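You operate a simulated robot arm through the tools that you are given. There is no shell and no other tool. Be economical: measure what you need, move in short steps, check, and stop when the job is done.

The job below is to be done with a simulated robot arm. You get a single attempt, and the scene is never put back.

## Task
Crane the HEAVY container from bay I onto the white lorry.
Fine: use crane 2; throw the red lever to HOLD before the trolley runs and back to RUN over the lorry; wind the grab up before each run, and at the end over the container; leave the other containers, the train, the lorry and crane 1 as they are.

It is judged by the outcome, as a careful person would: the job done as asked, and still so three seconds after it is handed in. It fails if anything else is knocked over, pushed out of place, dropped, spilled or broken.

## Robot
A 7-joint arm with a two-finger parallel gripper on a trunk, on a base that drives. Base frame: it is fixed to the floor where the robot stands at the start and does not move with it; the origin is under the middle of the robot, x ahead of it, y to its left, z up; the surface under the hand at the start is at about z = 767. Lengths are in mm, angles in degrees, forces in N, time in s.
With the tool pointing down near the work surface it reaches from about 340 to 860 mm from the robot's upright axis, wherever it stands. Its first joint turns from -166.0 to 166.0 degrees. Places, roughly: bed of the white lorry [1100, 300, 800]; black flat wagon [1250, 500, 750]; blue container [1000, 750, 750]; gantry crane one [1300, 4600, 1000]; gantry crane two [1100, 600, 1000]; grab of crane one [1300, 4700, 1000]; grab of crane two [1100, 700, 1000]; green container [1250, 750, 750]; green latch [800, 4800, 900]; grey container [1500, 750, 750]; hold lever of crane two [600, 200, 800]; lock lever of crane two [600, 300, 800]; lock switch of crane one [600, 4900, 800]; red container [1250, 500, 750]; teal container [1500, 750, 750]; trolley of crane one [1300, 4700, 1100]. Payload 3.43 kg.
Tool frame: the origin (TCP) lies between the finger pads and is the grasp point; the fingertips stand 34 mm ahead of it; z points along the fingers, y is the line along which they close. The gripper opens to 128 mm. The fingers are 24 mm wide and 12 mm thick; the gripper's body (48 by 130 mm) begins 96 mm behind the TCP.
Orientation is told as [roll, pitch, yaw] about the base's x, y, z axes, in that order, counted from this pose: with the fingers straight down and closing along the base's y, the tool's x points along the base's -x, its y along +y and its z along -z.

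## Interface
- The arm moves only by the tool send_rows. Its arguments are lists of equal length, an entry for each row: "rotation": the turn, a rotation vector about the tool's x, y, z in degrees, a list of three; "dp": the shift along the tool's x, y, z in m, a list of three; "jaw": the finger opening in m, from 0 to 0.128. In form: {"rotation": [[rx, ry, rz], ...], "dp": [[tx, ty, tz], ...], "jaw": [jaw, ...]}. A call has 1 to 20 rows; each row shifts and turns the commanded pose from where the row before left it, along the tool's axes as they then stand. A row lasts 0.2 s, in which the tool goes at most 50 mm and 8.6 degrees; a call with a longer step from one row to the next is refused whole, and so is a gripper value outside its range. Where a pose cannot be reached the arm comes as near as it can. A force on the tool above 40 N (or 10 N above the force at the start of the call, whichever is more), or a blocked arm, ends the call early, and 0.2 s more pass. The fingers move at their own pace (about 153 mm/s each) and stop on an object; they squeeze with about 29 N. The grip force told is the motor's: it shows also when the fingers shut on nothing. Time passes only in rows, and 0.2 s behind the last, so rows that do not move let the fingers close. It gives the time, the measured TCP pose, the force on the tool (base axes), the opening and the grip force at its end, in the units of the frame above (readings bear some noise), with the torque about the TCP (base axes, N m) and any sound that the robot's microphone picked up, and new pictures: "views" is both (left out), scene, wrist or none.
- Cameras (640 x 400 px; columns grow to the right, rows downward): "scene" is now at [180.5, 19.1, 1555.1]; the picture's right is [0.23, -0.97, 0.00], its down [-0.71, -0.17, -0.68] and it looks along [0.67, 0.16, -0.73] (base axes); focal length 268 px, centre (320, 200). "wrist" rides on the gripper at [76, -11, -160] in the tool frame; the picture's right is [0.15, 0.99, 0.00], its down [-0.88, 0.13, -0.46] and it looks along [-0.45, 0.07, 0.89] (tool axes); focal length 234 px, centre (320, 200). There is no depth. A picture from a camera that has moved, and an enlarged one, comes with that camera's place and axes in the base frame and with its lens.
- drive_base(legs): drives the robot by 1 to 6 legs, each [ahead, turn to the left] in mm and degrees, along the robot's own axes; the way and the turn of a leg run together, so that a leg with both is an arc; at most 1500 mm and 180 degrees a leg. The arm and the cameras ride along, it lands a little off, and it stops where it bumps. It gives what a move gives, and a new picture of the scene camera.
- pan_tilt(pan, tilt): turns the head with the scene camera to pan (to the left, within 132 degrees either way) and tilt (down, from -29 to 69), counted from straight ahead of the robot. It gives what a move gives, and a new picture of the scene camera.
- zoom(camera, box): a new picture of the part [left, top, right, bottom] of that camera's present view, enlarged. It takes no simulated time.
- job_done(): hands the job in; it is judged then, once.

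Go step by step. Nothing tells you exact positions but the pictures and the camera data: compare them with the known pose of the tool, close in by small moves and look again before you grip or let go. The budget is 120 turns and 260 pictures, counting those below and the enlarged ones. Unless the task says otherwise, let go and move clear before handing in, and close with one line.

The tools are called after "Call:" as a command line: name --argument value ..., lists and objects as JSON in quotes. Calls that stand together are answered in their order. send_rows: Moves the arm, as the interface text tells. Its arguments: {"type":"object","properties":{"rotation":{"type":"array"},"dp":{"type":"array"},"jaw":{"type":"array"},"views":{"type":"string","enum":["both","scene","wrist","none"]}},"required":["rotation","dp","jaw"]} The other tools are called the same way: drive_base (legs) drives the base; pan_tilt (pan, tilt) turns the head that bears the scene camera; zoom (camera, box) takes an enlarged picture of a part of a camera's view; job_done () hands the job in.

At the start:

```text
t: 0.0
position: [602.8, 226.8, 1098.4]
tcp_rot: [0.0, 0.0, -0.3]
contact_force: [0.1, 1.2, -0.2]
ft_torque: [0.0, 0.0, -0.02]
grip_width: 127.8
gripper_force: 0.1
robot x, y, heading: [1.2, 0.8, -0.0]
head pan, tilt: [13.5, 46.8]
```

scene: 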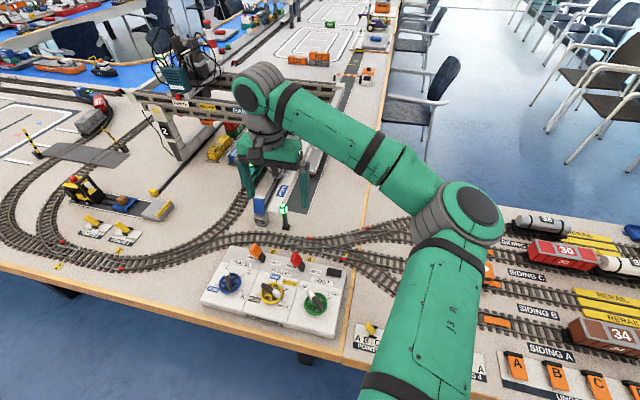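
wrist: 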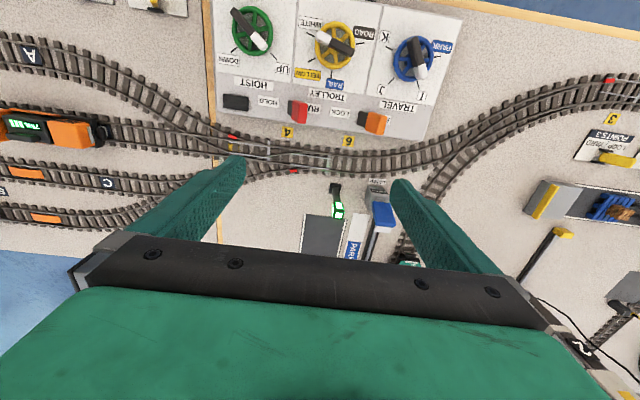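

I see a control panel with three hand-wheels (travel, trolley, hoist), an orange lock lever and a red hold lever. I'll look closer at the panel and the crane first.

Call:
zoom --camera "wrist" --box '[200, 0, 460, 162]'

Call:
zoom --camera "scene" --box '[120, 20, 360, 170]'

Call:
zoom --camera "scene" --box '[190, 220, 370, 340]'

```text
2.46 times, centred on (330, 81) of wrist
camera zoom: at [526.5, 214.5, 1256.9], right [-0.14, 0.99, 0.0], down [0.88, 0.13, 0.46], along [0.45, 0.06, -0.89], focal length 576 px, centre (295, 493)
```

zoom: 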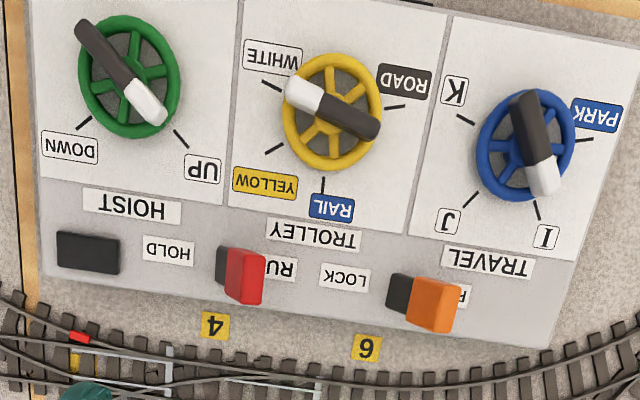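

```text
2.67 times, centred on (240, 95) of scene
camera zoom: at [180.5, 19.1, 1555.1], right [0.23, -0.97, 0.0], down [-0.71, -0.17, -0.68], along [0.67, 0.16, -0.73], focal length 714 px, centre (533, 480)
```

zoom: 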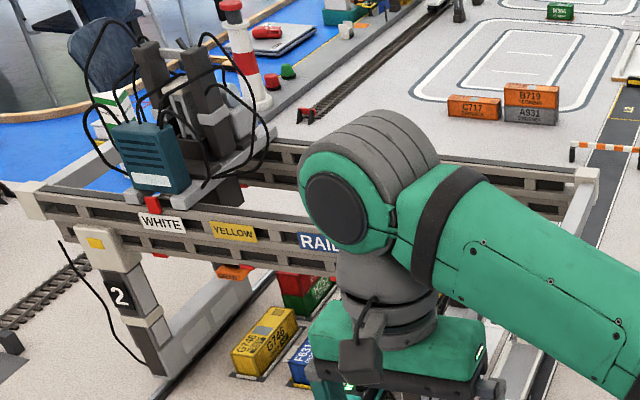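

```text
3.33 times, centred on (280, 280) of scene
camera zoom: at [180.5, 19.1, 1555.1], right [0.23, -0.97, 0.0], down [-0.71, -0.17, -0.68], along [0.67, 0.16, -0.73], focal length 893 px, centre (453, -67)
```

zoom: 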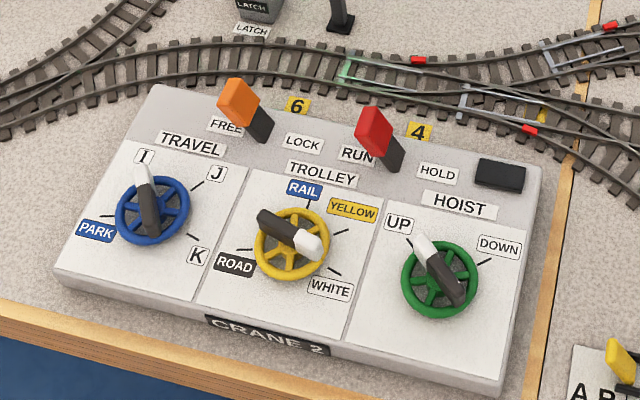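

Crane 2 stands at bay I with trolley WHITE, hoist UP, red lever RUN, orange FREE. I move the arm aside to see the crane area.

Call:
send_rows --rotation '[[0, 0, 0], [0, 0, 0], [0, 0, 0], [0, 0, 0], [0, 0, 0], [0, 0, 0], [0, 0, 0], [0, 0, 0], [0, 0, 0]]' --dp '[[0.02, -0.045, 0], [0.02, -0.045, 0], [0.02, -0.045, 0], [0.02, -0.045, 0], [0.02, -0.045, 0], [0.02, -0.045, 0], [0.02, -0.045, 0], [0.0, -0.045, 0], [0.0, -0.045, 0]]' --jaw '[0.128, 0.128, 0.128, 0.128, 0.128, 0.128, 0.128, 0.128, 0.128]' --views "none"

Call:
pan_tilt --pan 30 --tilt 35

```text
t: 2.0
position: [456.4, -178.2, 1099.8]
tcp_rot: [0.0, 0.0, -0.2]
contact_force: [0.1, 0.7, -0.8]
ft_torque: [-0.01, 0.03, 0.04]
grip_width: 128.1
gripper_force: 0.1
robot x, y, heading: [0.0, -0.1, -0.1]
head pan, tilt: [13.5, 46.8]
```

```text
t: 2.8
position: [457.7, -178.5, 1100.2]
tcp_rot: [0.0, 0.0, -0.2]
contact_force: [0.2, 0.3, 0.0]
ft_torque: [0.02, 0.01, 0.0]
grip_width: 127.9
gripper_force: 0.2
robot x, y, heading: [-1.6, -2.4, 0.1]
head pan, tilt: [30.0, 35.0]
camera scene: at [179.1, 44.3, 1572.5], right [0.5, -0.87, 0.0], down [-0.5, -0.29, -0.82], along [0.71, 0.41, -0.57], focal length 268 px, centre (320, 200)
```

scene: 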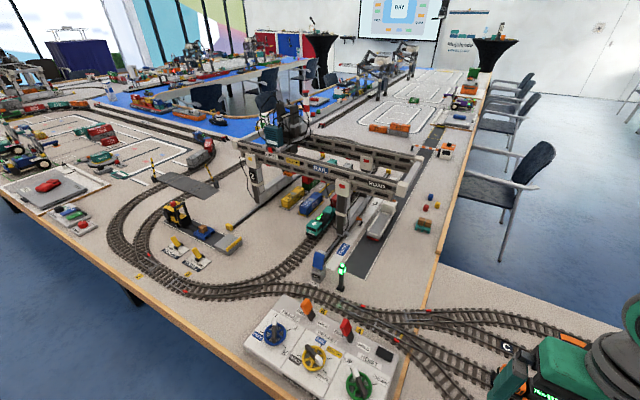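

Call:
zoom --camera "scene" --box '[230, 90, 430, 215]'

Call:
zoom --camera "scene" --box '[290, 140, 430, 228]'

Call:
zoom --camera "scene" --box '[320, 0, 480, 100]'

```text
3.20 times, centred on (330, 152) of scene
camera zoom: at [179.1, 44.3, 1572.5], right [0.5, -0.87, 0.0], down [-0.5, -0.29, -0.82], along [0.71, 0.41, -0.57], focal length 857 px, centre (288, 352)
```

zoom: 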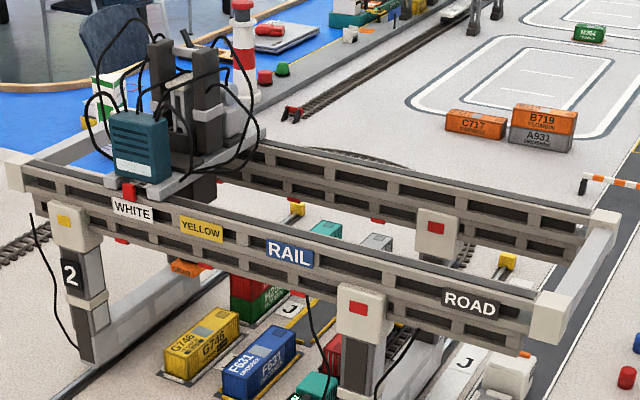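

```text
4.55 times, centred on (360, 184) of scene
camera zoom: at [179.1, 44.3, 1572.5], right [0.5, -0.87, 0.0], down [-0.5, -0.29, -0.82], along [0.71, 0.41, -0.57], focal length 1217 px, centre (138, 273)
```

zoom: 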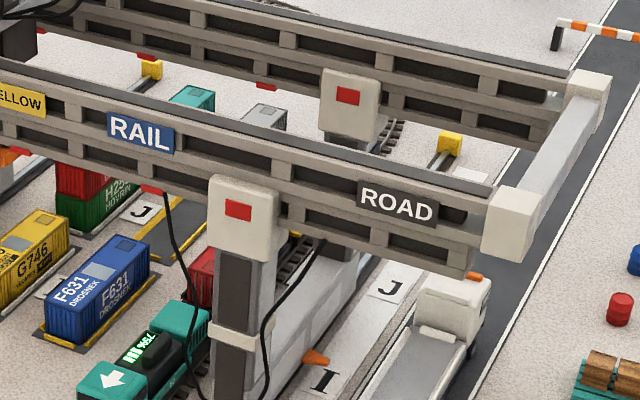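

```text
4.00 times, centred on (400, 50) of scene
camera zoom: at [179.1, 44.3, 1572.5], right [0.5, -0.87, 0.0], down [-0.5, -0.29, -0.82], along [0.71, 0.41, -0.57], focal length 1071 px, centre (0, 800)
```

zoom: 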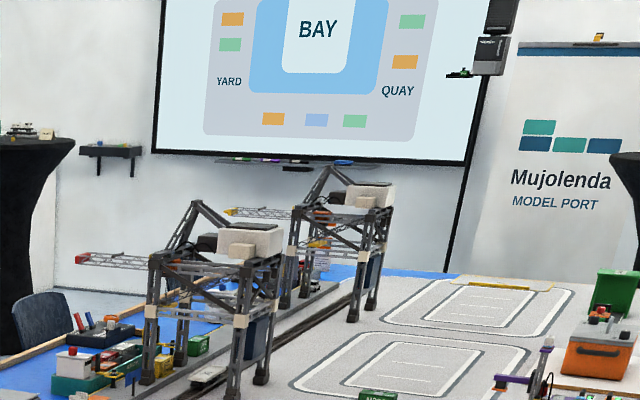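

Bay I holds a yellow G746 and a blue F631 container; I need to see which is marked HEAVY. I bring the wrist camera over for a look into the bay.

Call:
send_rows --rotation '[[0, 0, 0], [0, 0, 0], [0, 0, 0], [0, 0, 0], [0, 0, 0], [0, 0, 0], [0, 0, 0], [0, 0, 0], [0, 0, 0], [0, 0, 0], [0, 0, 0], [0, 0, 0], [0, 0, 0], [0, 0, 0], [0, -8.5, 0], [0, -8.5, 0], [0, -8.5, 0]]' --dp '[[-0.007, 0.049, -0.005], [-0.007, 0.049, -0.005], [-0.007, 0.049, -0.005], [-0.007, 0.049, -0.005], [-0.007, 0.049, -0.005], [-0.007, 0.049, -0.005], [-0.007, 0.049, -0.005], [-0.007, 0.049, -0.005], [-0.007, 0.049, -0.005], [-0.007, 0.049, -0.005], [-0.007, 0.049, -0.005], [-0.007, 0.049, -0.005], [-0.007, 0.049, -0.005], [0, 0, 0], [0, 0, 0], [0, 0, 0], [0, 0, 0]]' --jaw '[0.128, 0.128, 0.128, 0.128, 0.128, 0.128, 0.128, 0.128, 0.128, 0.128, 0.128, 0.128, 0.128, 0.128, 0.128, 0.128, 0.128]' --views "both"

```text
t: 6.4
position: [555.8, 459.3, 1163.2]
tcp_rot: [0.1, -25.7, -0.4]
contact_force: [0.3, -0.9, 0.7]
ft_torque: [-0.02, 0.01, 0.01]
grip_width: 127.9
gripper_force: 0.0
robot x, y, heading: [-3.0, 2.0, -0.0]
head pan, tilt: [30.0, 35.0]
camera scene: at [179.3, 44.5, 1572.5], right [0.5, -0.87, 0.0], down [-0.5, -0.29, -0.82], along [0.71, 0.41, -0.57], focal length 268 px, centre (320, 200)
camera wrist: at [418.6, 447.5, 1273.2], right [-0.13, 0.99, -0.06], down [0.6, 0.13, 0.79], along [0.79, 0.06, -0.61], focal length 234 px, centre (320, 200)
```

scene: 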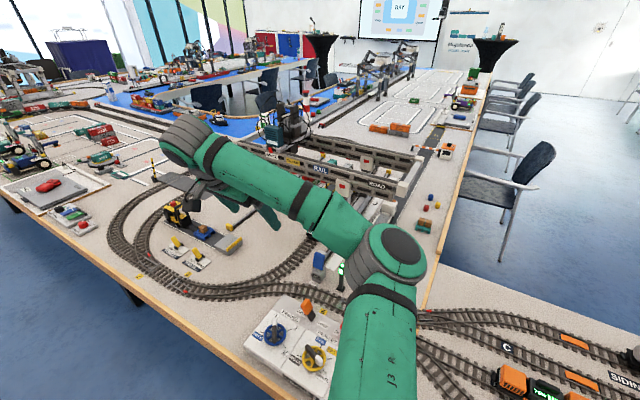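
wrist: 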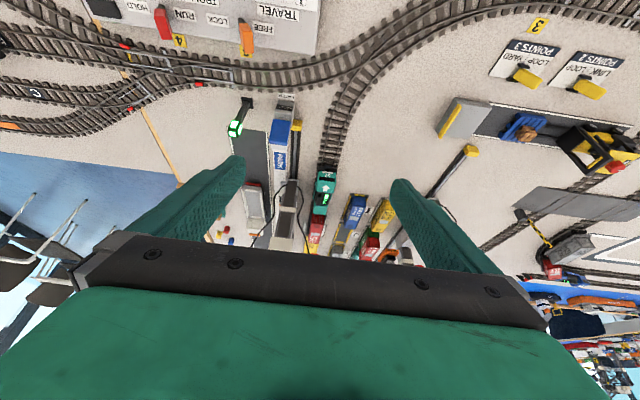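

Call:
zoom --camera "wrist" --box '[235, 160, 425, 265]'

Call:
zoom --camera "scene" --box '[250, 90, 350, 152]'

```text
3.37 times, centred on (330, 212) of wrist
camera zoom: at [418.6, 447.5, 1273.2], right [-0.13, 0.99, -0.06], down [0.6, 0.13, 0.79], along [0.79, 0.06, -0.61], focal length 789 px, centre (286, 158)
```

zoom: 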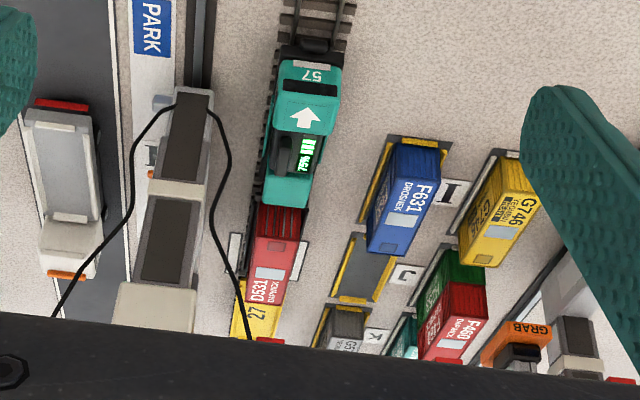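

```text
6.40 times, centred on (300, 121) of scene
camera zoom: at [179.3, 44.5, 1572.5], right [0.5, -0.87, 0.0], down [-0.5, -0.29, -0.82], along [0.71, 0.41, -0.57], focal length 1714 px, centre (448, 706)
```

zoom: 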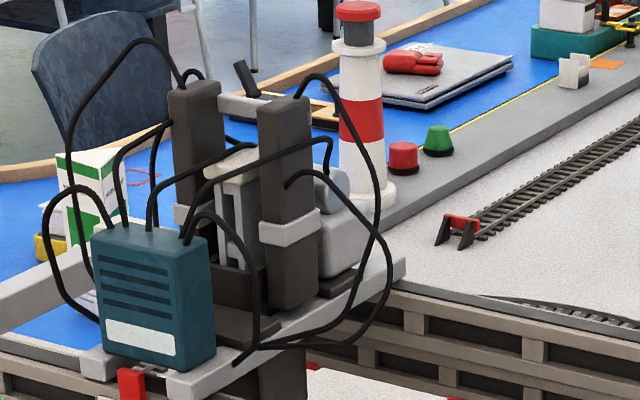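

Call:
zoom --camera "wrist" --box '[340, 195, 404, 243]'

Call:
zoom --camera "wrist" --box '[235, 160, 299, 208]'

```text
8.33 times, centred on (372, 219) of wrist
camera zoom: at [418.6, 447.5, 1273.2], right [-0.13, 0.99, -0.06], down [0.6, 0.13, 0.79], along [0.79, 0.06, -0.61], focal length 1951 px, centre (-113, 42)
```

zoom: 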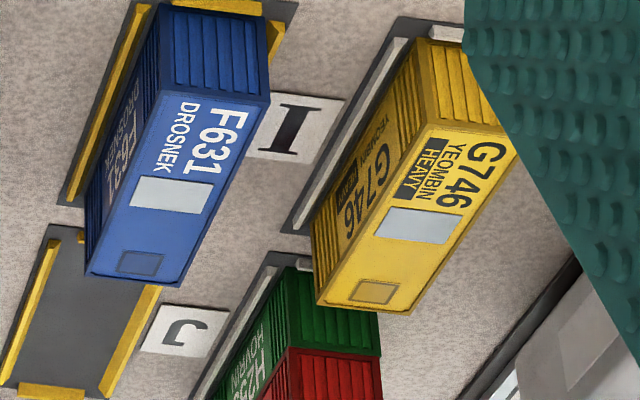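

```text
8.33 times, centred on (267, 184) of wrist
camera zoom: at [418.6, 447.5, 1273.2], right [-0.13, 0.99, -0.06], down [0.6, 0.13, 0.79], along [0.79, 0.06, -0.61], focal length 1951 px, centre (762, 333)
```

zoom: 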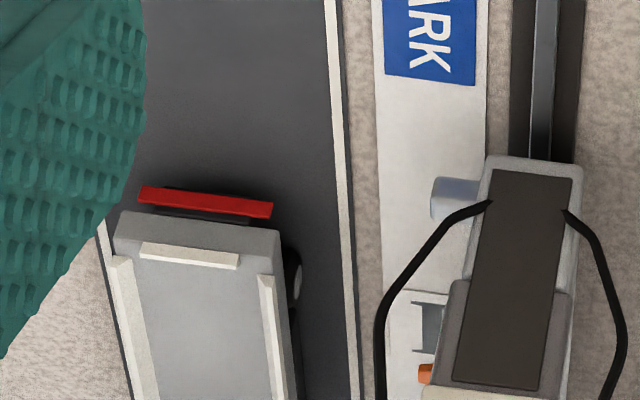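

G746 (yellow, marked HEAVY) is in bay I under the WHITE stop, where the grab hangs. I check the "LATCH" device near the crane leg and the signal.

Call:
zoom --camera "wrist" --box '[210, 70, 340, 180]'

Call:
zoom --camera "wrist" --box '[110, 0, 320, 100]'

```text
3.64 times, centred on (275, 125) of wrist
camera zoom: at [418.6, 447.5, 1273.2], right [-0.13, 0.99, -0.06], down [0.6, 0.13, 0.79], along [0.79, 0.06, -0.61], focal length 852 px, centre (484, 473)
```

zoom: 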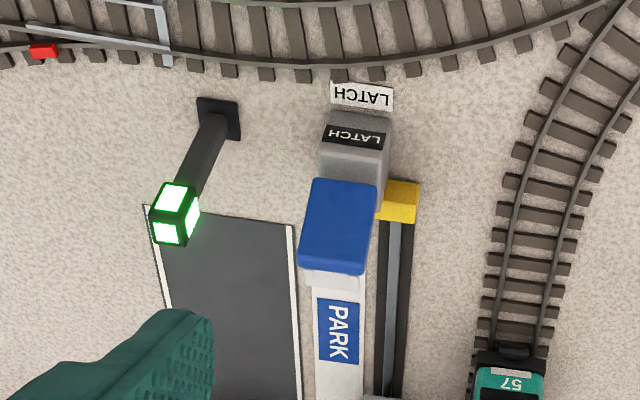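

```text
3.05 times, centred on (215, 50) of wrist
camera zoom: at [418.6, 447.5, 1273.2], right [-0.13, 0.99, -0.06], down [0.6, 0.13, 0.79], along [0.79, 0.06, -0.61], focal length 714 px, centre (640, 657)
```

zoom: 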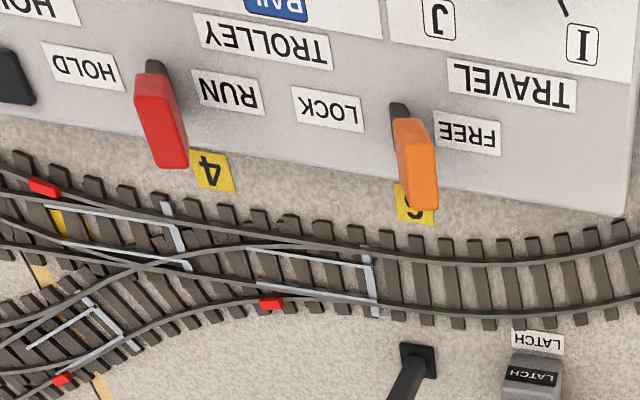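

Nothing else is needed there. Now I go above the green HOIST wheel to localise it with the wrist camera.

Call:
send_rows --rotation '[[0, 8.5, 0], [0, 8.5, 0], [0, 8.5, 0], [0, 0, 0], [0, 0, 0], [0, 0, 0], [0, 0, 0], [0, 0, 0], [0, 0, 0], [0, 0, 0], [0, 0, 0], [0, 0, 0], [0, 0, 0]]' --dp '[[0, 0, 0], [0, 0, 0], [0, 0, 0], [0.0087, -0.0392, 0.018], [0.0087, -0.0392, 0.018], [0.0087, -0.0392, 0.018], [0.0087, -0.0392, 0.018], [0.0087, -0.0392, 0.018], [0.0087, -0.0392, 0.018], [0.0087, -0.0392, 0.018], [0.0087, -0.0392, 0.018], [0.0087, -0.0392, 0.018], [0, 0, 0]]' --jaw '[0.128, 0.128, 0.128, 0.128, 0.128, 0.128, 0.128, 0.128, 0.128, 0.128, 0.128, 0.128, 0.128]' --views "wrist"

Call:
pan_tilt --pan 24 --tilt 45

```text
t: 9.2
position: [473.7, 104.4, 1005.1]
tcp_rot: [0.0, -0.1, -0.3]
contact_force: [0.8, 0.2, -0.7]
ft_torque: [-0.01, 0.02, 0.03]
grip_width: 128.0
gripper_force: 0.1
robot x, y, heading: [3.1, -0.2, -0.2]
head pan, tilt: [30.0, 35.0]
camera wrist: at [397.6, 92.0, 1161.8], right [-0.14, 0.99, 0.0], down [0.88, 0.13, 0.46], along [0.45, 0.06, -0.89], focal length 234 px, centre (320, 200)
```

wrist: 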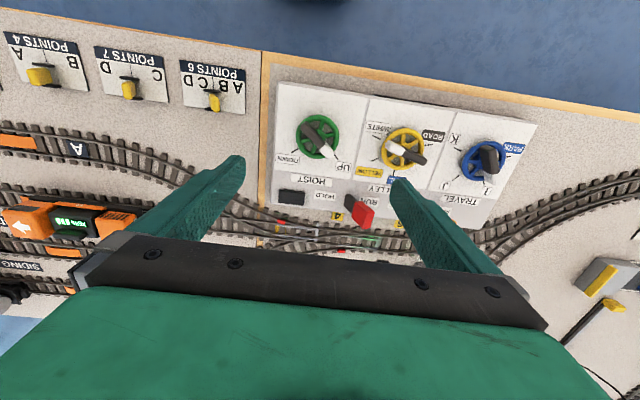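

```text
t: 9.9
position: [473.4, 104.7, 1004.7]
tcp_rot: [0.0, 0.0, -0.3]
contact_force: [-0.4, 0.8, 0.3]
ft_torque: [0.0, 0.01, 0.01]
grip_width: 127.8
gripper_force: 0.1
robot x, y, heading: [-1.8, -2.3, -0.2]
head pan, tilt: [24.0, 45.0]
camera scene: at [177.2, 33.6, 1557.7], right [0.41, -0.91, 0.0], down [-0.65, -0.29, -0.71], along [0.65, 0.29, -0.71], focal length 268 px, centre (320, 200)
```

scene: 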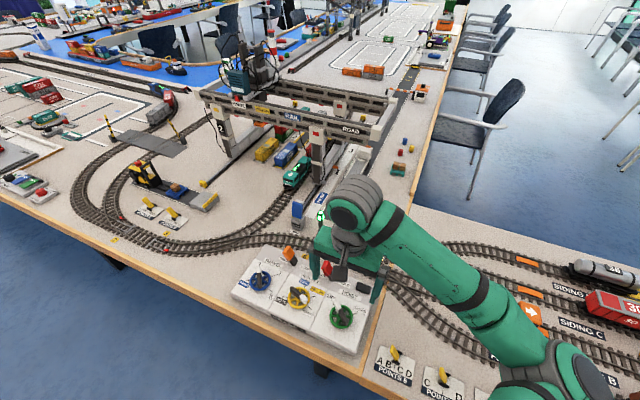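

Call:
zoom --camera "wrist" --box '[260, 80, 420, 240]'

Call:
zoom --camera "scene" --box '[220, 230, 400, 350]'

```text
2.50 times, centred on (340, 160) of wrist
camera zoom: at [397.8, 92.3, 1162.0], right [-0.14, 0.99, 0.0], down [0.88, 0.13, 0.46], along [0.45, 0.06, -0.89], focal length 585 px, centre (270, 300)
```

zoom: 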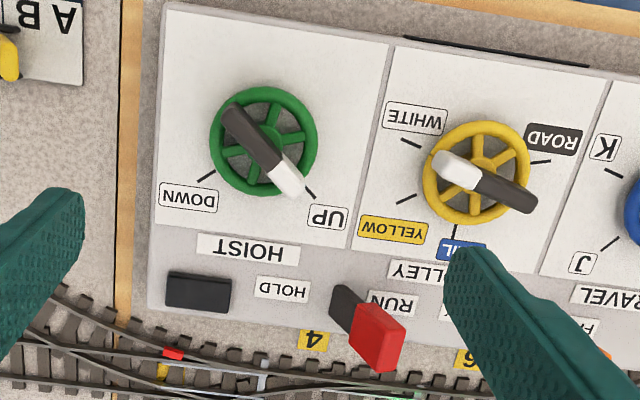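

```text
3.33 times, centred on (310, 290) of scene
camera zoom: at [177.2, 33.6, 1557.7], right [0.41, -0.91, 0.0], down [-0.65, -0.29, -0.71], along [0.65, 0.29, -0.71], focal length 893 px, centre (353, -100)
```

zoom: 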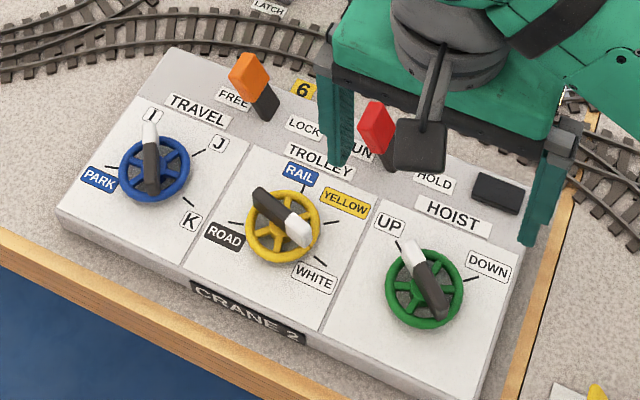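

The bar handle of the HOIST wheel points to UP at about 42° and stands clear above the rim. I turn the fingers square to it and come lower to look again.

Call:
send_rows --rotation '[[0, 0, -8.4], [0, 0, -8.4], [0, 0, -8.4], [0, 0, -8.4], [0, 0, -8.4], [0, 0, 0]]' --dp '[[0, -0.009, 0.016], [0, 0, 0.016], [0, 0, 0.016], [0, 0, 0.016], [0, 0, 0.016], [0, 0, 0]]' --jaw '[0.06, 0.06, 0.06, 0.06, 0.06, 0.06]' --views "both"

Call:
zoom --camera "wrist" --box '[220, 80, 420, 260]'

Call:
zoom --camera "scene" --box '[260, 230, 420, 350]'

```text
t: 11.3
position: [474.5, 96.1, 919.1]
tcp_rot: [0.0, 0.0, 41.7]
contact_force: [0.7, -0.1, 0.0]
ft_torque: [-0.03, 0.05, 0.02]
grip_width: 60.0
gripper_force: 0.1
robot x, y, heading: [-1.3, -0.1, -0.2]
head pan, tilt: [24.0, 45.0]
camera scene: at [177.2, 33.5, 1557.7], right [0.41, -0.91, 0.0], down [-0.65, -0.29, -0.71], along [0.65, 0.29, -0.71], focal length 268 px, centre (320, 200)
camera wrist: at [425.2, 37.0, 1078.8], right [-0.77, 0.64, 0.0], down [0.57, 0.68, 0.46], along [0.29, 0.35, -0.89], focal length 234 px, centre (320, 200)
```

scene: 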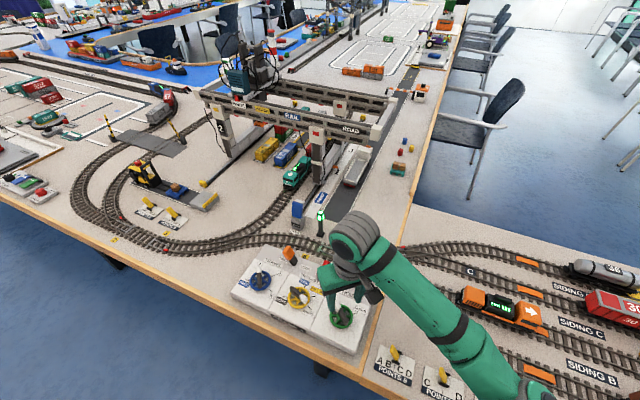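
wrist: 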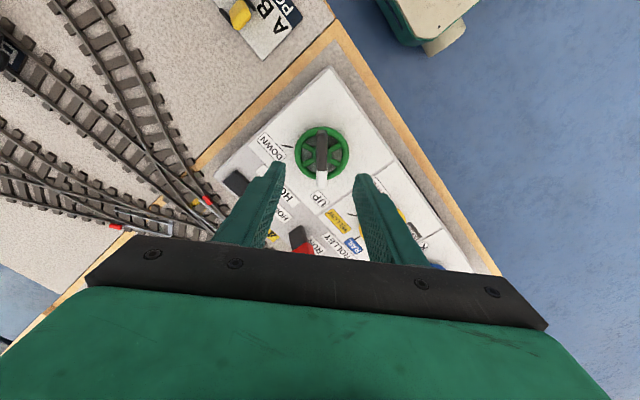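

```text
2.22 times, centred on (320, 170) of wrist
camera zoom: at [425.2, 37.0, 1078.8], right [-0.77, 0.64, 0.0], down [0.57, 0.68, 0.46], along [0.29, 0.35, -0.89], focal length 520 px, centre (320, 267)
```

zoom: 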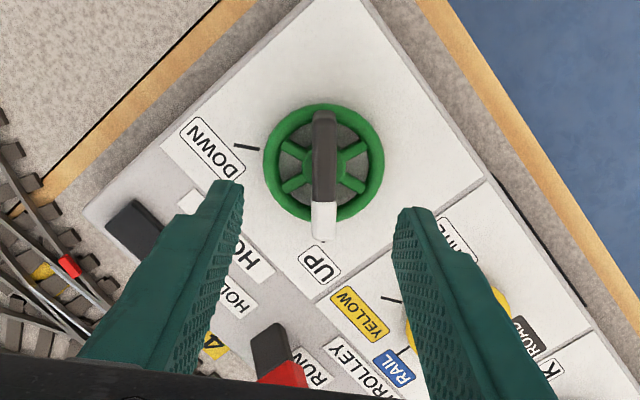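

```text
3.33 times, centred on (340, 290) of scene
camera zoom: at [177.2, 33.5, 1557.7], right [0.41, -0.91, 0.0], down [-0.65, -0.29, -0.71], along [0.65, 0.29, -0.71], focal length 893 px, centre (253, -100)
```

zoom: 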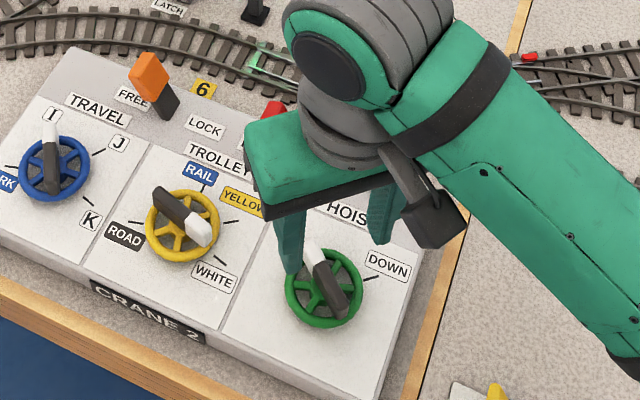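

The bar lines up with the fingers; wheel top at about z 808, bar higher. I lower to fingertips at about 818 with a slight sideways correction.

Call:
send_rows --rotation '[[0, 0, 0], [0, 0, 0], [0, 0, 0], [0, 0, 0]]' --dp '[[0, 0.002, 0.025], [0, 0, 0.025], [0, 0, 0.015], [0, 0, 0]]' --jaw '[0.05, 0.05, 0.05, 0.05]' --views "both"

Call:
zoom --camera "wrist" --box '[220, 80, 420, 260]'

Call:
zoom --camera "scene" --box '[280, 250, 400, 340]'

```text
t: 12.3
position: [471.0, 98.3, 855.9]
tcp_rot: [0.0, 0.1, 41.7]
contact_force: [0.3, -0.5, 0.4]
ft_torque: [0.03, 0.02, -0.01]
grip_width: 50.0
gripper_force: 0.0
robot x, y, heading: [-0.2, -0.3, -0.2]
head pan, tilt: [24.0, 45.0]
camera scene: at [177.2, 33.5, 1557.7], right [0.41, -0.91, 0.0], down [-0.65, -0.29, -0.71], along [0.65, 0.29, -0.71], focal length 268 px, centre (320, 200)
camera wrist: at [422.0, 37.8, 1014.9], right [-0.77, 0.64, 0.0], down [0.57, 0.68, 0.46], along [0.29, 0.35, -0.89], focal length 234 px, centre (320, 200)
```

scene: 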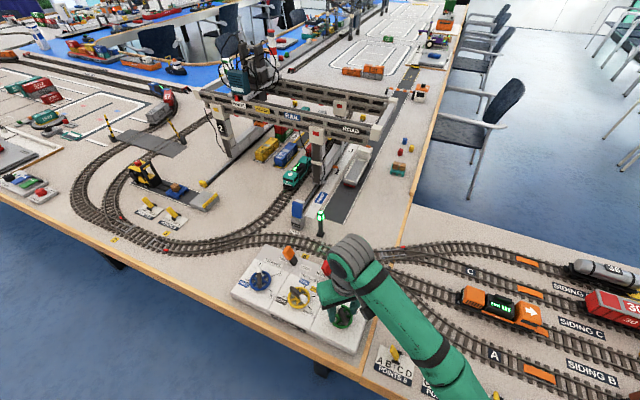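
wrist: 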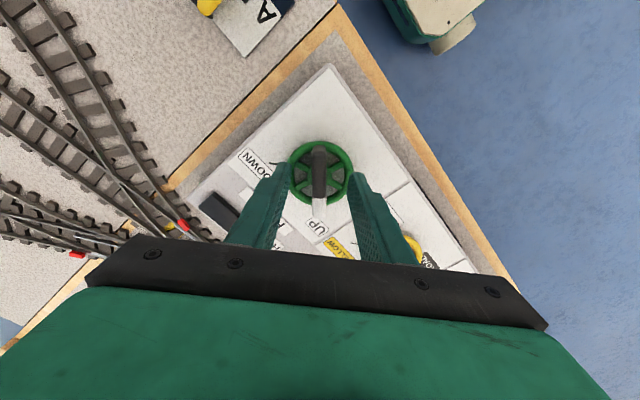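

```text
2.22 times, centred on (320, 170) of wrist
camera zoom: at [422.0, 37.8, 1014.9], right [-0.77, 0.64, 0.0], down [0.57, 0.68, 0.46], along [0.29, 0.35, -0.89], focal length 520 px, centre (320, 267)
```

zoom: 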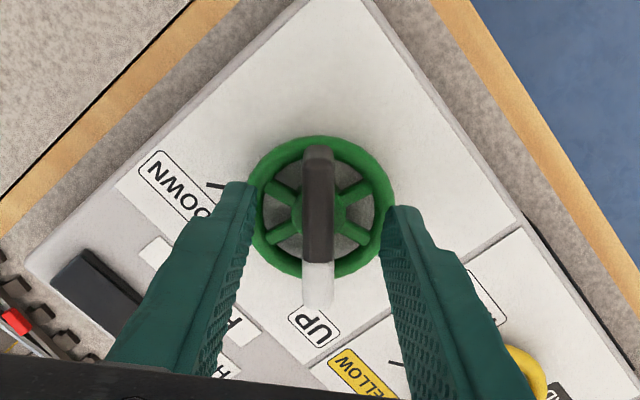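

```text
4.44 times, centred on (340, 295) of scene
camera zoom: at [177.2, 33.5, 1557.7], right [0.41, -0.91, 0.0], down [-0.65, -0.29, -0.71], along [0.65, 0.29, -0.71], focal length 1190 px, centre (231, -222)
```

zoom: 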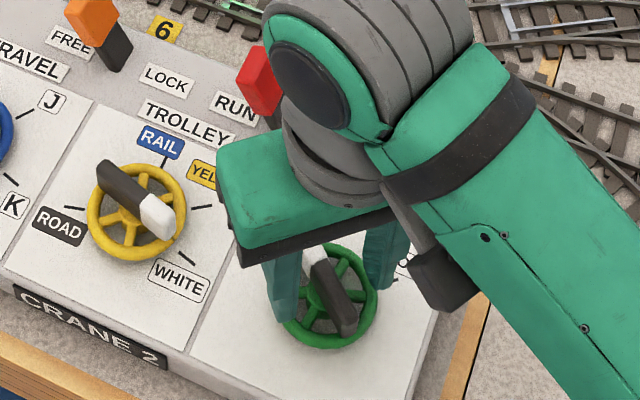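

Call:
send_rows --rotation '[[0, 0, 0], [0, 0, 0], [0, 0, 0], [0, 0, 0]]' --dp '[[0, 0, 0.005], [0, 0, 0], [0, 0, 0], [0, 0, 0]]' --jaw '[0.05, 0.0, 0.0, 0.0]' --views "wrist"

Call:
zoom --camera "wrist" --box '[220, 80, 420, 260]'

```text
t: 13.3
position: [471.9, 97.9, 851.9]
tcp_rot: [-0.1, 0.0, 41.7]
contact_force: [0.0, -1.8, -2.6]
ft_torque: [0.13, -0.24, 0.02]
grip_width: 11.8
gripper_force: 45.0
robot x, y, heading: [0.6, 1.9, 0.0]
head pan, tilt: [24.0, 45.0]
camera wrist: at [422.3, 37.8, 1009.8], right [-0.77, 0.64, 0.0], down [0.57, 0.68, 0.46], along [0.29, 0.35, -0.89], focal length 234 px, centre (320, 200)
```

wrist: 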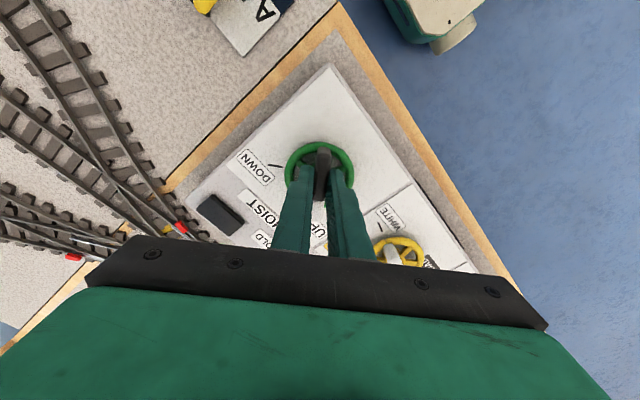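

```text
2.22 times, centred on (320, 170) of wrist
camera zoom: at [422.3, 37.8, 1009.8], right [-0.77, 0.64, 0.0], down [0.57, 0.68, 0.46], along [0.29, 0.35, -0.89], focal length 520 px, centre (320, 267)
```

zoom: 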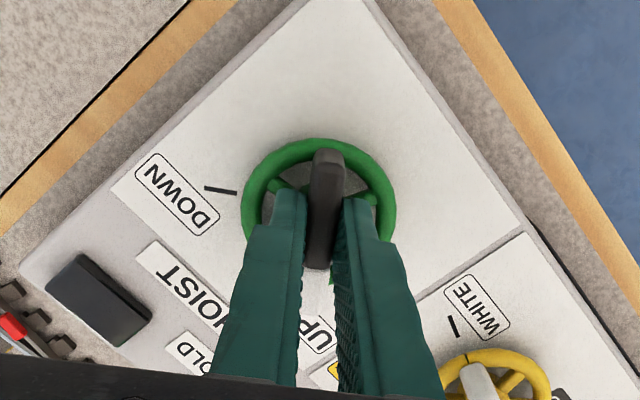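

The bar is gripped (11.8 mm). I turn it clockwise halfway toward DOWN and watch the crane.

Call:
send_rows --rotation '[[0, 0, 4], [0, 0, 4], [0, 0, 4], [0, 0, 4], [0, 0, 4], [0, 0, 4], [0, 0, 4], [0, 0, 4], [0, 0, 4], [0, 0, 4], [0, 0, 0]]' --dp '[[0, 0, 0], [0, 0, 0], [0, 0, 0], [0, 0, 0], [0, 0, 0], [0, 0, 0], [0, 0, 0], [0, 0, 0], [0, 0, 0], [0, 0, 0], [0, 0, 0]]' --jaw '[0, 0, 0, 0, 0, 0, 0, 0, 0, 0, 0]' --views "both"

Call:
zoom --camera "scene" --box '[190, 60, 390, 200]'

```text
t: 15.7
position: [471.7, 99.5, 849.8]
tcp_rot: [0.1, 0.1, 1.8]
contact_force: [-23.3, 24.8, -5.1]
ft_torque: [0.3, 0.87, 0.1]
grip_width: 11.9
gripper_force: 45.2
robot x, y, heading: [2.8, -0.3, 0.1]
head pan, tilt: [24.0, 45.0]
camera scene: at [176.5, 34.4, 1557.8], right [0.41, -0.91, 0.0], down [-0.65, -0.29, -0.71], along [0.65, 0.29, -0.71], focal length 268 px, centre (320, 200)
camera wrist: at [396.5, 85.1, 1009.7], right [-0.18, 0.98, 0.0], down [0.88, 0.16, 0.45], along [0.45, 0.08, -0.89], focal length 234 px, centre (320, 200)
```

scene: 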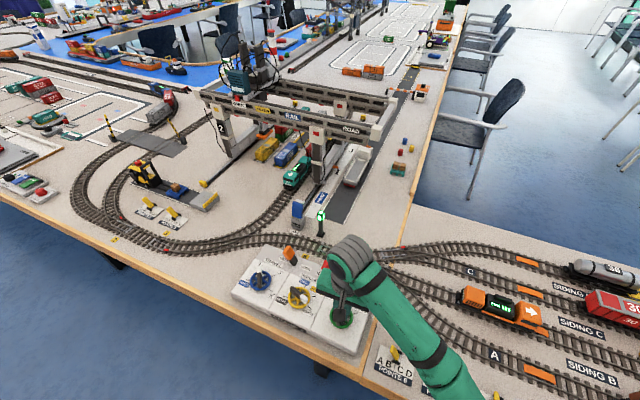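
wrist: 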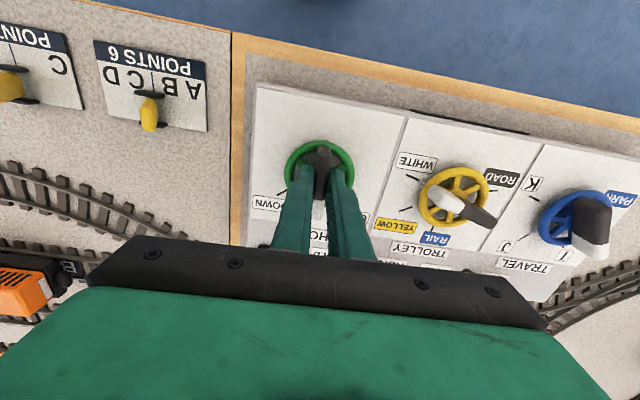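

```text
2.86 times, centred on (290, 130) of scene
camera zoom: at [176.5, 34.4, 1557.8], right [0.41, -0.91, 0.0], down [-0.65, -0.29, -0.71], along [0.65, 0.29, -0.71], focal length 765 px, centre (406, 400)
```

zoom: 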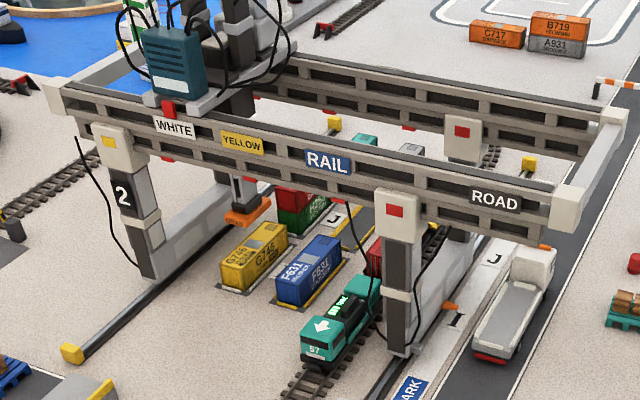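

The grab is coming down over G746. I relieve the side force by a small shift and then finish the turn.

Call:
send_rows --rotation '[[0, 0, 0], [0, 0, 0]]' --dp '[[0.002, 0.002, 0], [0, 0, 0]]' --jaw '[0, 0]' --views "none"

```text
t: 16.3
position: [470.5, 100.9, 850.7]
tcp_rot: [0.0, 0.0, 1.6]
contact_force: [-4.5, 21.9, -9.6]
ft_torque: [0.54, 1.46, 0.05]
grip_width: 12.0
gripper_force: 45.1
robot x, y, heading: [2.7, 0.9, -0.0]
head pan, tilt: [24.0, 45.0]
```

Call:
send_rows --rotation '[[0, 0, 0], [0, 0, 4], [0, 0, 4], [0, 0, 4], [0, 0, 4], [0, 0, 4]]' --dp '[[0, 0.002, 0], [0, 0, 0], [0, 0, 0], [0, 0, 0], [0, 0, 0], [0, 0, 0]]' --jaw '[0, 0, 0, 0, 0, 0]' --views "none"

```text
t: 17.7
position: [472.5, 101.2, 851.2]
tcp_rot: [-0.2, 0.0, -18.1]
contact_force: [4.1, -3.8, -2.5]
ft_torque: [0.66, 0.5, -0.05]
grip_width: 12.0
gripper_force: 44.5
robot x, y, heading: [-2.1, -1.6, -0.0]
head pan, tilt: [24.0, 45.0]
stopped in row 6: the force on the tool passed its limit at 40 N (the readings are from after the stop); the commanded pose is now the measured one
```

The side load tripped the limit; now it is relaxed. I continue with small turns.

Call:
send_rows --rotation '[[0, 0, 4], [0, 0, 4], [0, 0, 4], [0, 0, 0]]' --dp '[[0, 0, 0], [0, 0, 0], [0, 0, 0], [0, 0, 0]]' --jaw '[0, 0, 0, 0]' --views "both"

Call:
zoom --camera "scene" --box '[210, 90, 330, 180]'

Call:
zoom --camera "wrist" --box '[220, 80, 420, 260]'

```text
t: 18.7
position: [471.6, 100.8, 851.3]
tcp_rot: [-0.1, -0.1, -30.0]
contact_force: [19.8, 9.7, -18.4]
ft_torque: [0.81, 0.02, 0.02]
grip_width: 11.9
gripper_force: 45.1
robot x, y, heading: [-0.3, -0.5, 0.3]
head pan, tilt: [24.0, 45.0]
camera scene: at [178.2, 33.8, 1557.5], right [0.41, -0.91, 0.0], down [-0.65, -0.29, -0.71], along [0.65, 0.29, -0.71], focal length 268 px, centre (320, 200)
camera wrist: at [400.6, 129.3, 1010.4], right [0.37, 0.93, 0.0], down [0.83, -0.33, 0.46], along [0.42, -0.17, -0.89], focal length 234 px, centre (320, 200)
```

scene: 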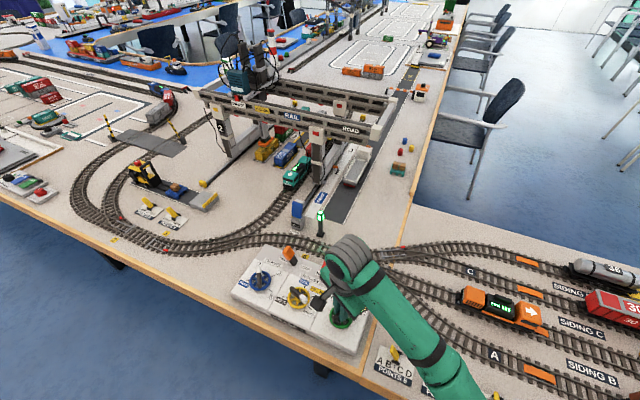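
wrist: 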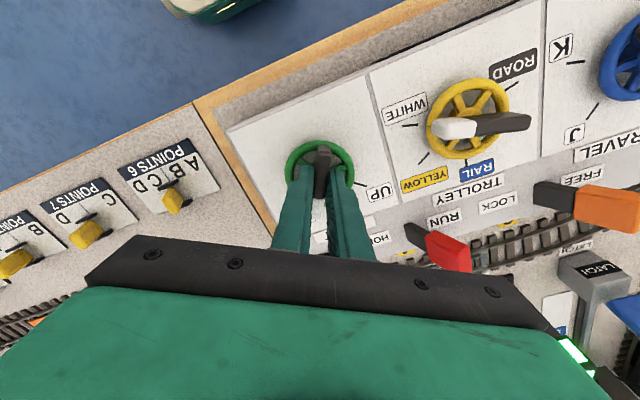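

```text
4.44 times, centred on (270, 135) of scene
camera zoom: at [178.2, 33.8, 1557.5], right [0.41, -0.91, 0.0], down [-0.65, -0.29, -0.71], along [0.65, 0.29, -0.71], focal length 1190 px, centre (542, 489)
```

zoom: 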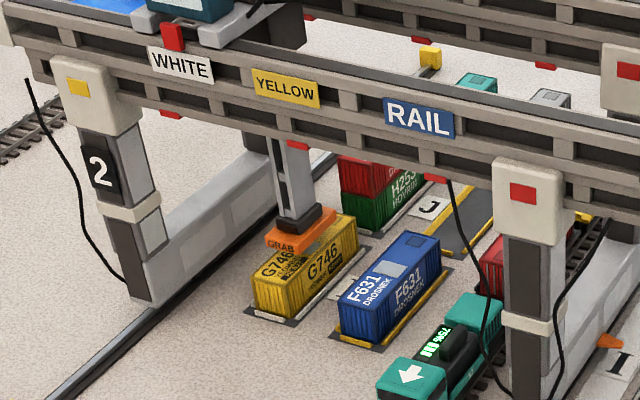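

```text
2.22 times, centred on (320, 170) of wrist
camera zoom: at [400.6, 129.3, 1010.4], right [0.37, 0.93, 0.0], down [0.83, -0.33, 0.46], along [0.42, -0.17, -0.89], focal length 520 px, centre (320, 267)
```

zoom: 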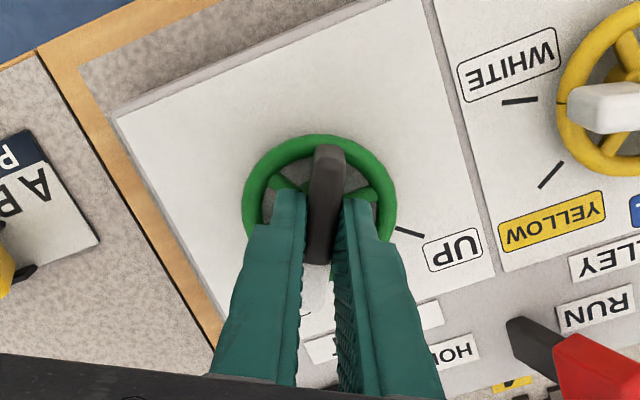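

Call:
send_rows --rotation '[[0, 0, 0], [0, 0, 3], [0, 0, 3], [0, 0, 3], [0, 0, 3], [0, 0, 3], [0, 0, 0]]' --dp '[[-0.001, 0.0015, 0], [0, 0, 0], [0, 0, 0], [0, 0, 0], [0, 0, 0], [0, 0, 0], [0, 0, 0]]' --jaw '[0, 0, 0, 0, 0, 0, 0]' --views "both"

Call:
zoom --camera "scene" --box '[210, 90, 330, 180]'

Call:
zoom --camera "wrist" --box '[220, 80, 420, 260]'

```text
t: 20.3
position: [472.6, 103.5, 852.3]
tcp_rot: [-0.2, -0.2, -44.9]
contact_force: [-13.0, -7.1, -12.9]
ft_torque: [0.99, 0.99, -0.03]
grip_width: 11.9
gripper_force: 44.7
robot x, y, heading: [-1.6, 1.9, 0.0]
head pan, tilt: [24.0, 45.0]
camera scene: at [177.1, 33.3, 1557.7], right [0.41, -0.91, 0.0], down [-0.65, -0.29, -0.71], along [0.65, 0.29, -0.71], focal length 268 px, centre (320, 200)
camera wrist: at [411.1, 147.4, 1010.5], right [0.59, 0.8, 0.0], down [0.72, -0.53, 0.46], along [0.37, -0.27, -0.89], focal length 234 px, centre (320, 200)
```

scene: 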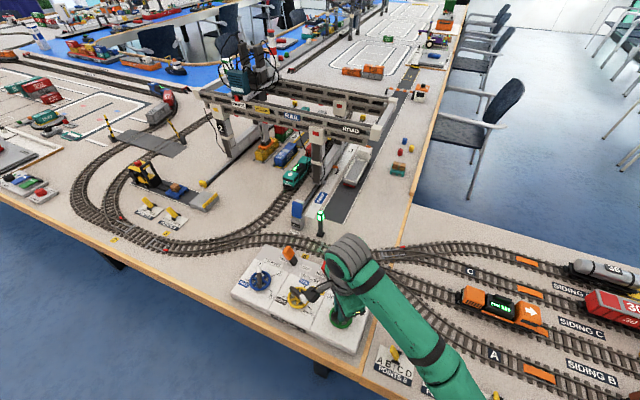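
wrist: 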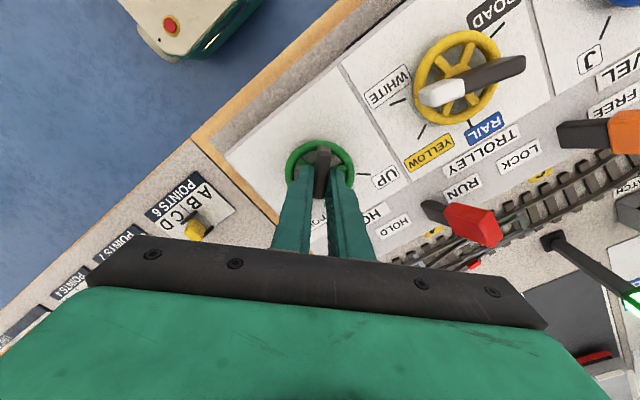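

```text
4.44 times, centred on (270, 135) of scene
camera zoom: at [177.1, 33.3, 1557.7], right [0.41, -0.91, 0.0], down [-0.65, -0.29, -0.71], along [0.65, 0.29, -0.71], focal length 1190 px, centre (542, 489)
```

zoom: 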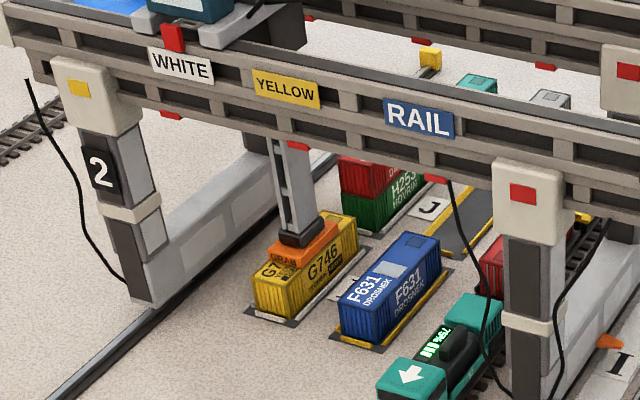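

```text
2.22 times, centred on (320, 170) of wrist
camera zoom: at [411.1, 147.4, 1010.5], right [0.59, 0.8, 0.0], down [0.72, -0.53, 0.46], along [0.37, -0.27, -0.89], focal length 520 px, centre (320, 267)
```

zoom: 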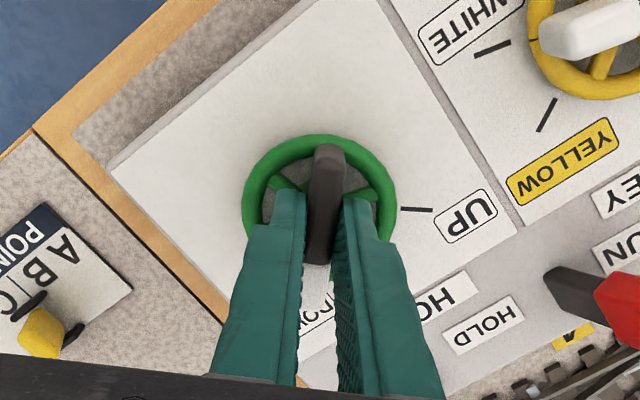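

Call:
zoom --camera "scene" --box '[245, 125, 305, 165]'

Call:
send_rows --rotation '[[0, 0, 1.5], [0, 0, 1.5], [0, 0, 0], [0, 0, 0]]' --dp '[[0, 0, 0], [0, 0, 0], [0, 0, 0], [0, 0, 0]]' --jaw '[0, 0, 0, 0]' --views "none"

Call:
zoom --camera "scene" --box '[245, 125, 305, 165]'

```text
10.00 times, centred on (275, 145) of scene
camera zoom: at [177.1, 33.3, 1557.7], right [0.41, -0.91, 0.0], down [-0.65, -0.29, -0.71], along [0.65, 0.29, -0.71], focal length 2678 px, centre (770, 750)
```

zoom: 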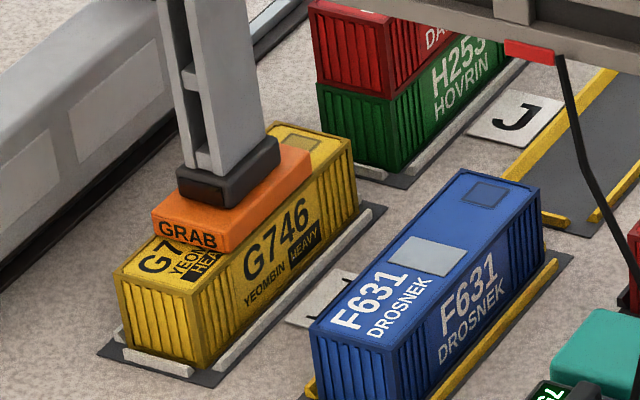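

```text
t: 21.3
position: [472.7, 101.9, 852.1]
tcp_rot: [-0.1, -0.1, -47.9]
contact_force: [-20.0, -5.1, -1.6]
ft_torque: [0.72, 0.93, -0.07]
grip_width: 11.9
gripper_force: 44.8
robot x, y, heading: [2.5, -0.8, -0.0]
head pan, tilt: [24.0, 45.0]
```

```text
10.00 times, centred on (275, 145) of scene
camera zoom: at [176.6, 33.3, 1557.8], right [0.41, -0.91, 0.0], down [-0.65, -0.29, -0.71], along [0.65, 0.29, -0.71], focal length 2678 px, centre (770, 750)
```

zoom: 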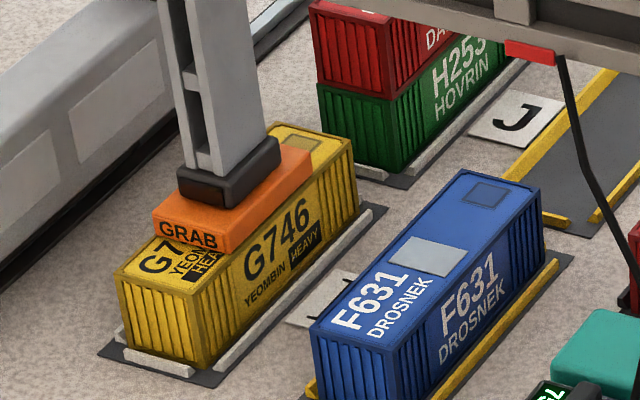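

The grab sits on G746. I wind up a little as a test of whether the grab has taken the container.

Call:
send_rows --rotation '[[0, 0, -4], [0, 0, -4], [0, 0, -4], [0, 0, -4], [0, 0, -4], [0, 0, 0], [0, 0, 0]]' --dp '[[0, 0, 0], [0, 0, 0], [0, 0, 0], [0, 0, 0], [0, 0, 0], [0, 0, 0], [0, 0, 0]]' --jaw '[0, 0, 0, 0, 0, 0, 0]' --views "none"

Call:
zoom --camera "scene" --box '[245, 125, 305, 165]'

```text
t: 23.1
position: [471.6, 102.3, 851.3]
tcp_rot: [-0.2, -0.2, -27.8]
contact_force: [-8.6, -5.8, 9.7]
ft_torque: [0.27, -0.65, -0.03]
grip_width: 11.9
gripper_force: 45.2
robot x, y, heading: [-2.5, -2.0, 0.1]
head pan, tilt: [24.0, 45.0]
stopped in row 7: the force on the tool passed its limit at 40 N (the readings are from after the stop); the commanded pose is now the measured one
```

```text
10.00 times, centred on (275, 145) of scene
camera zoom: at [176.7, 33.2, 1557.8], right [0.41, -0.91, 0.0], down [-0.65, -0.29, -0.71], along [0.65, 0.29, -0.71], focal length 2678 px, centre (770, 750)
```

zoom: 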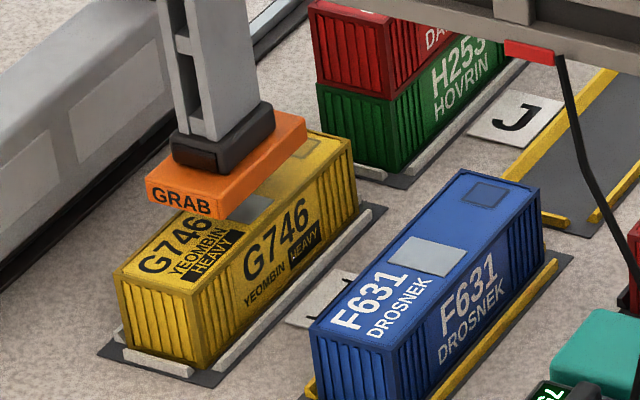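

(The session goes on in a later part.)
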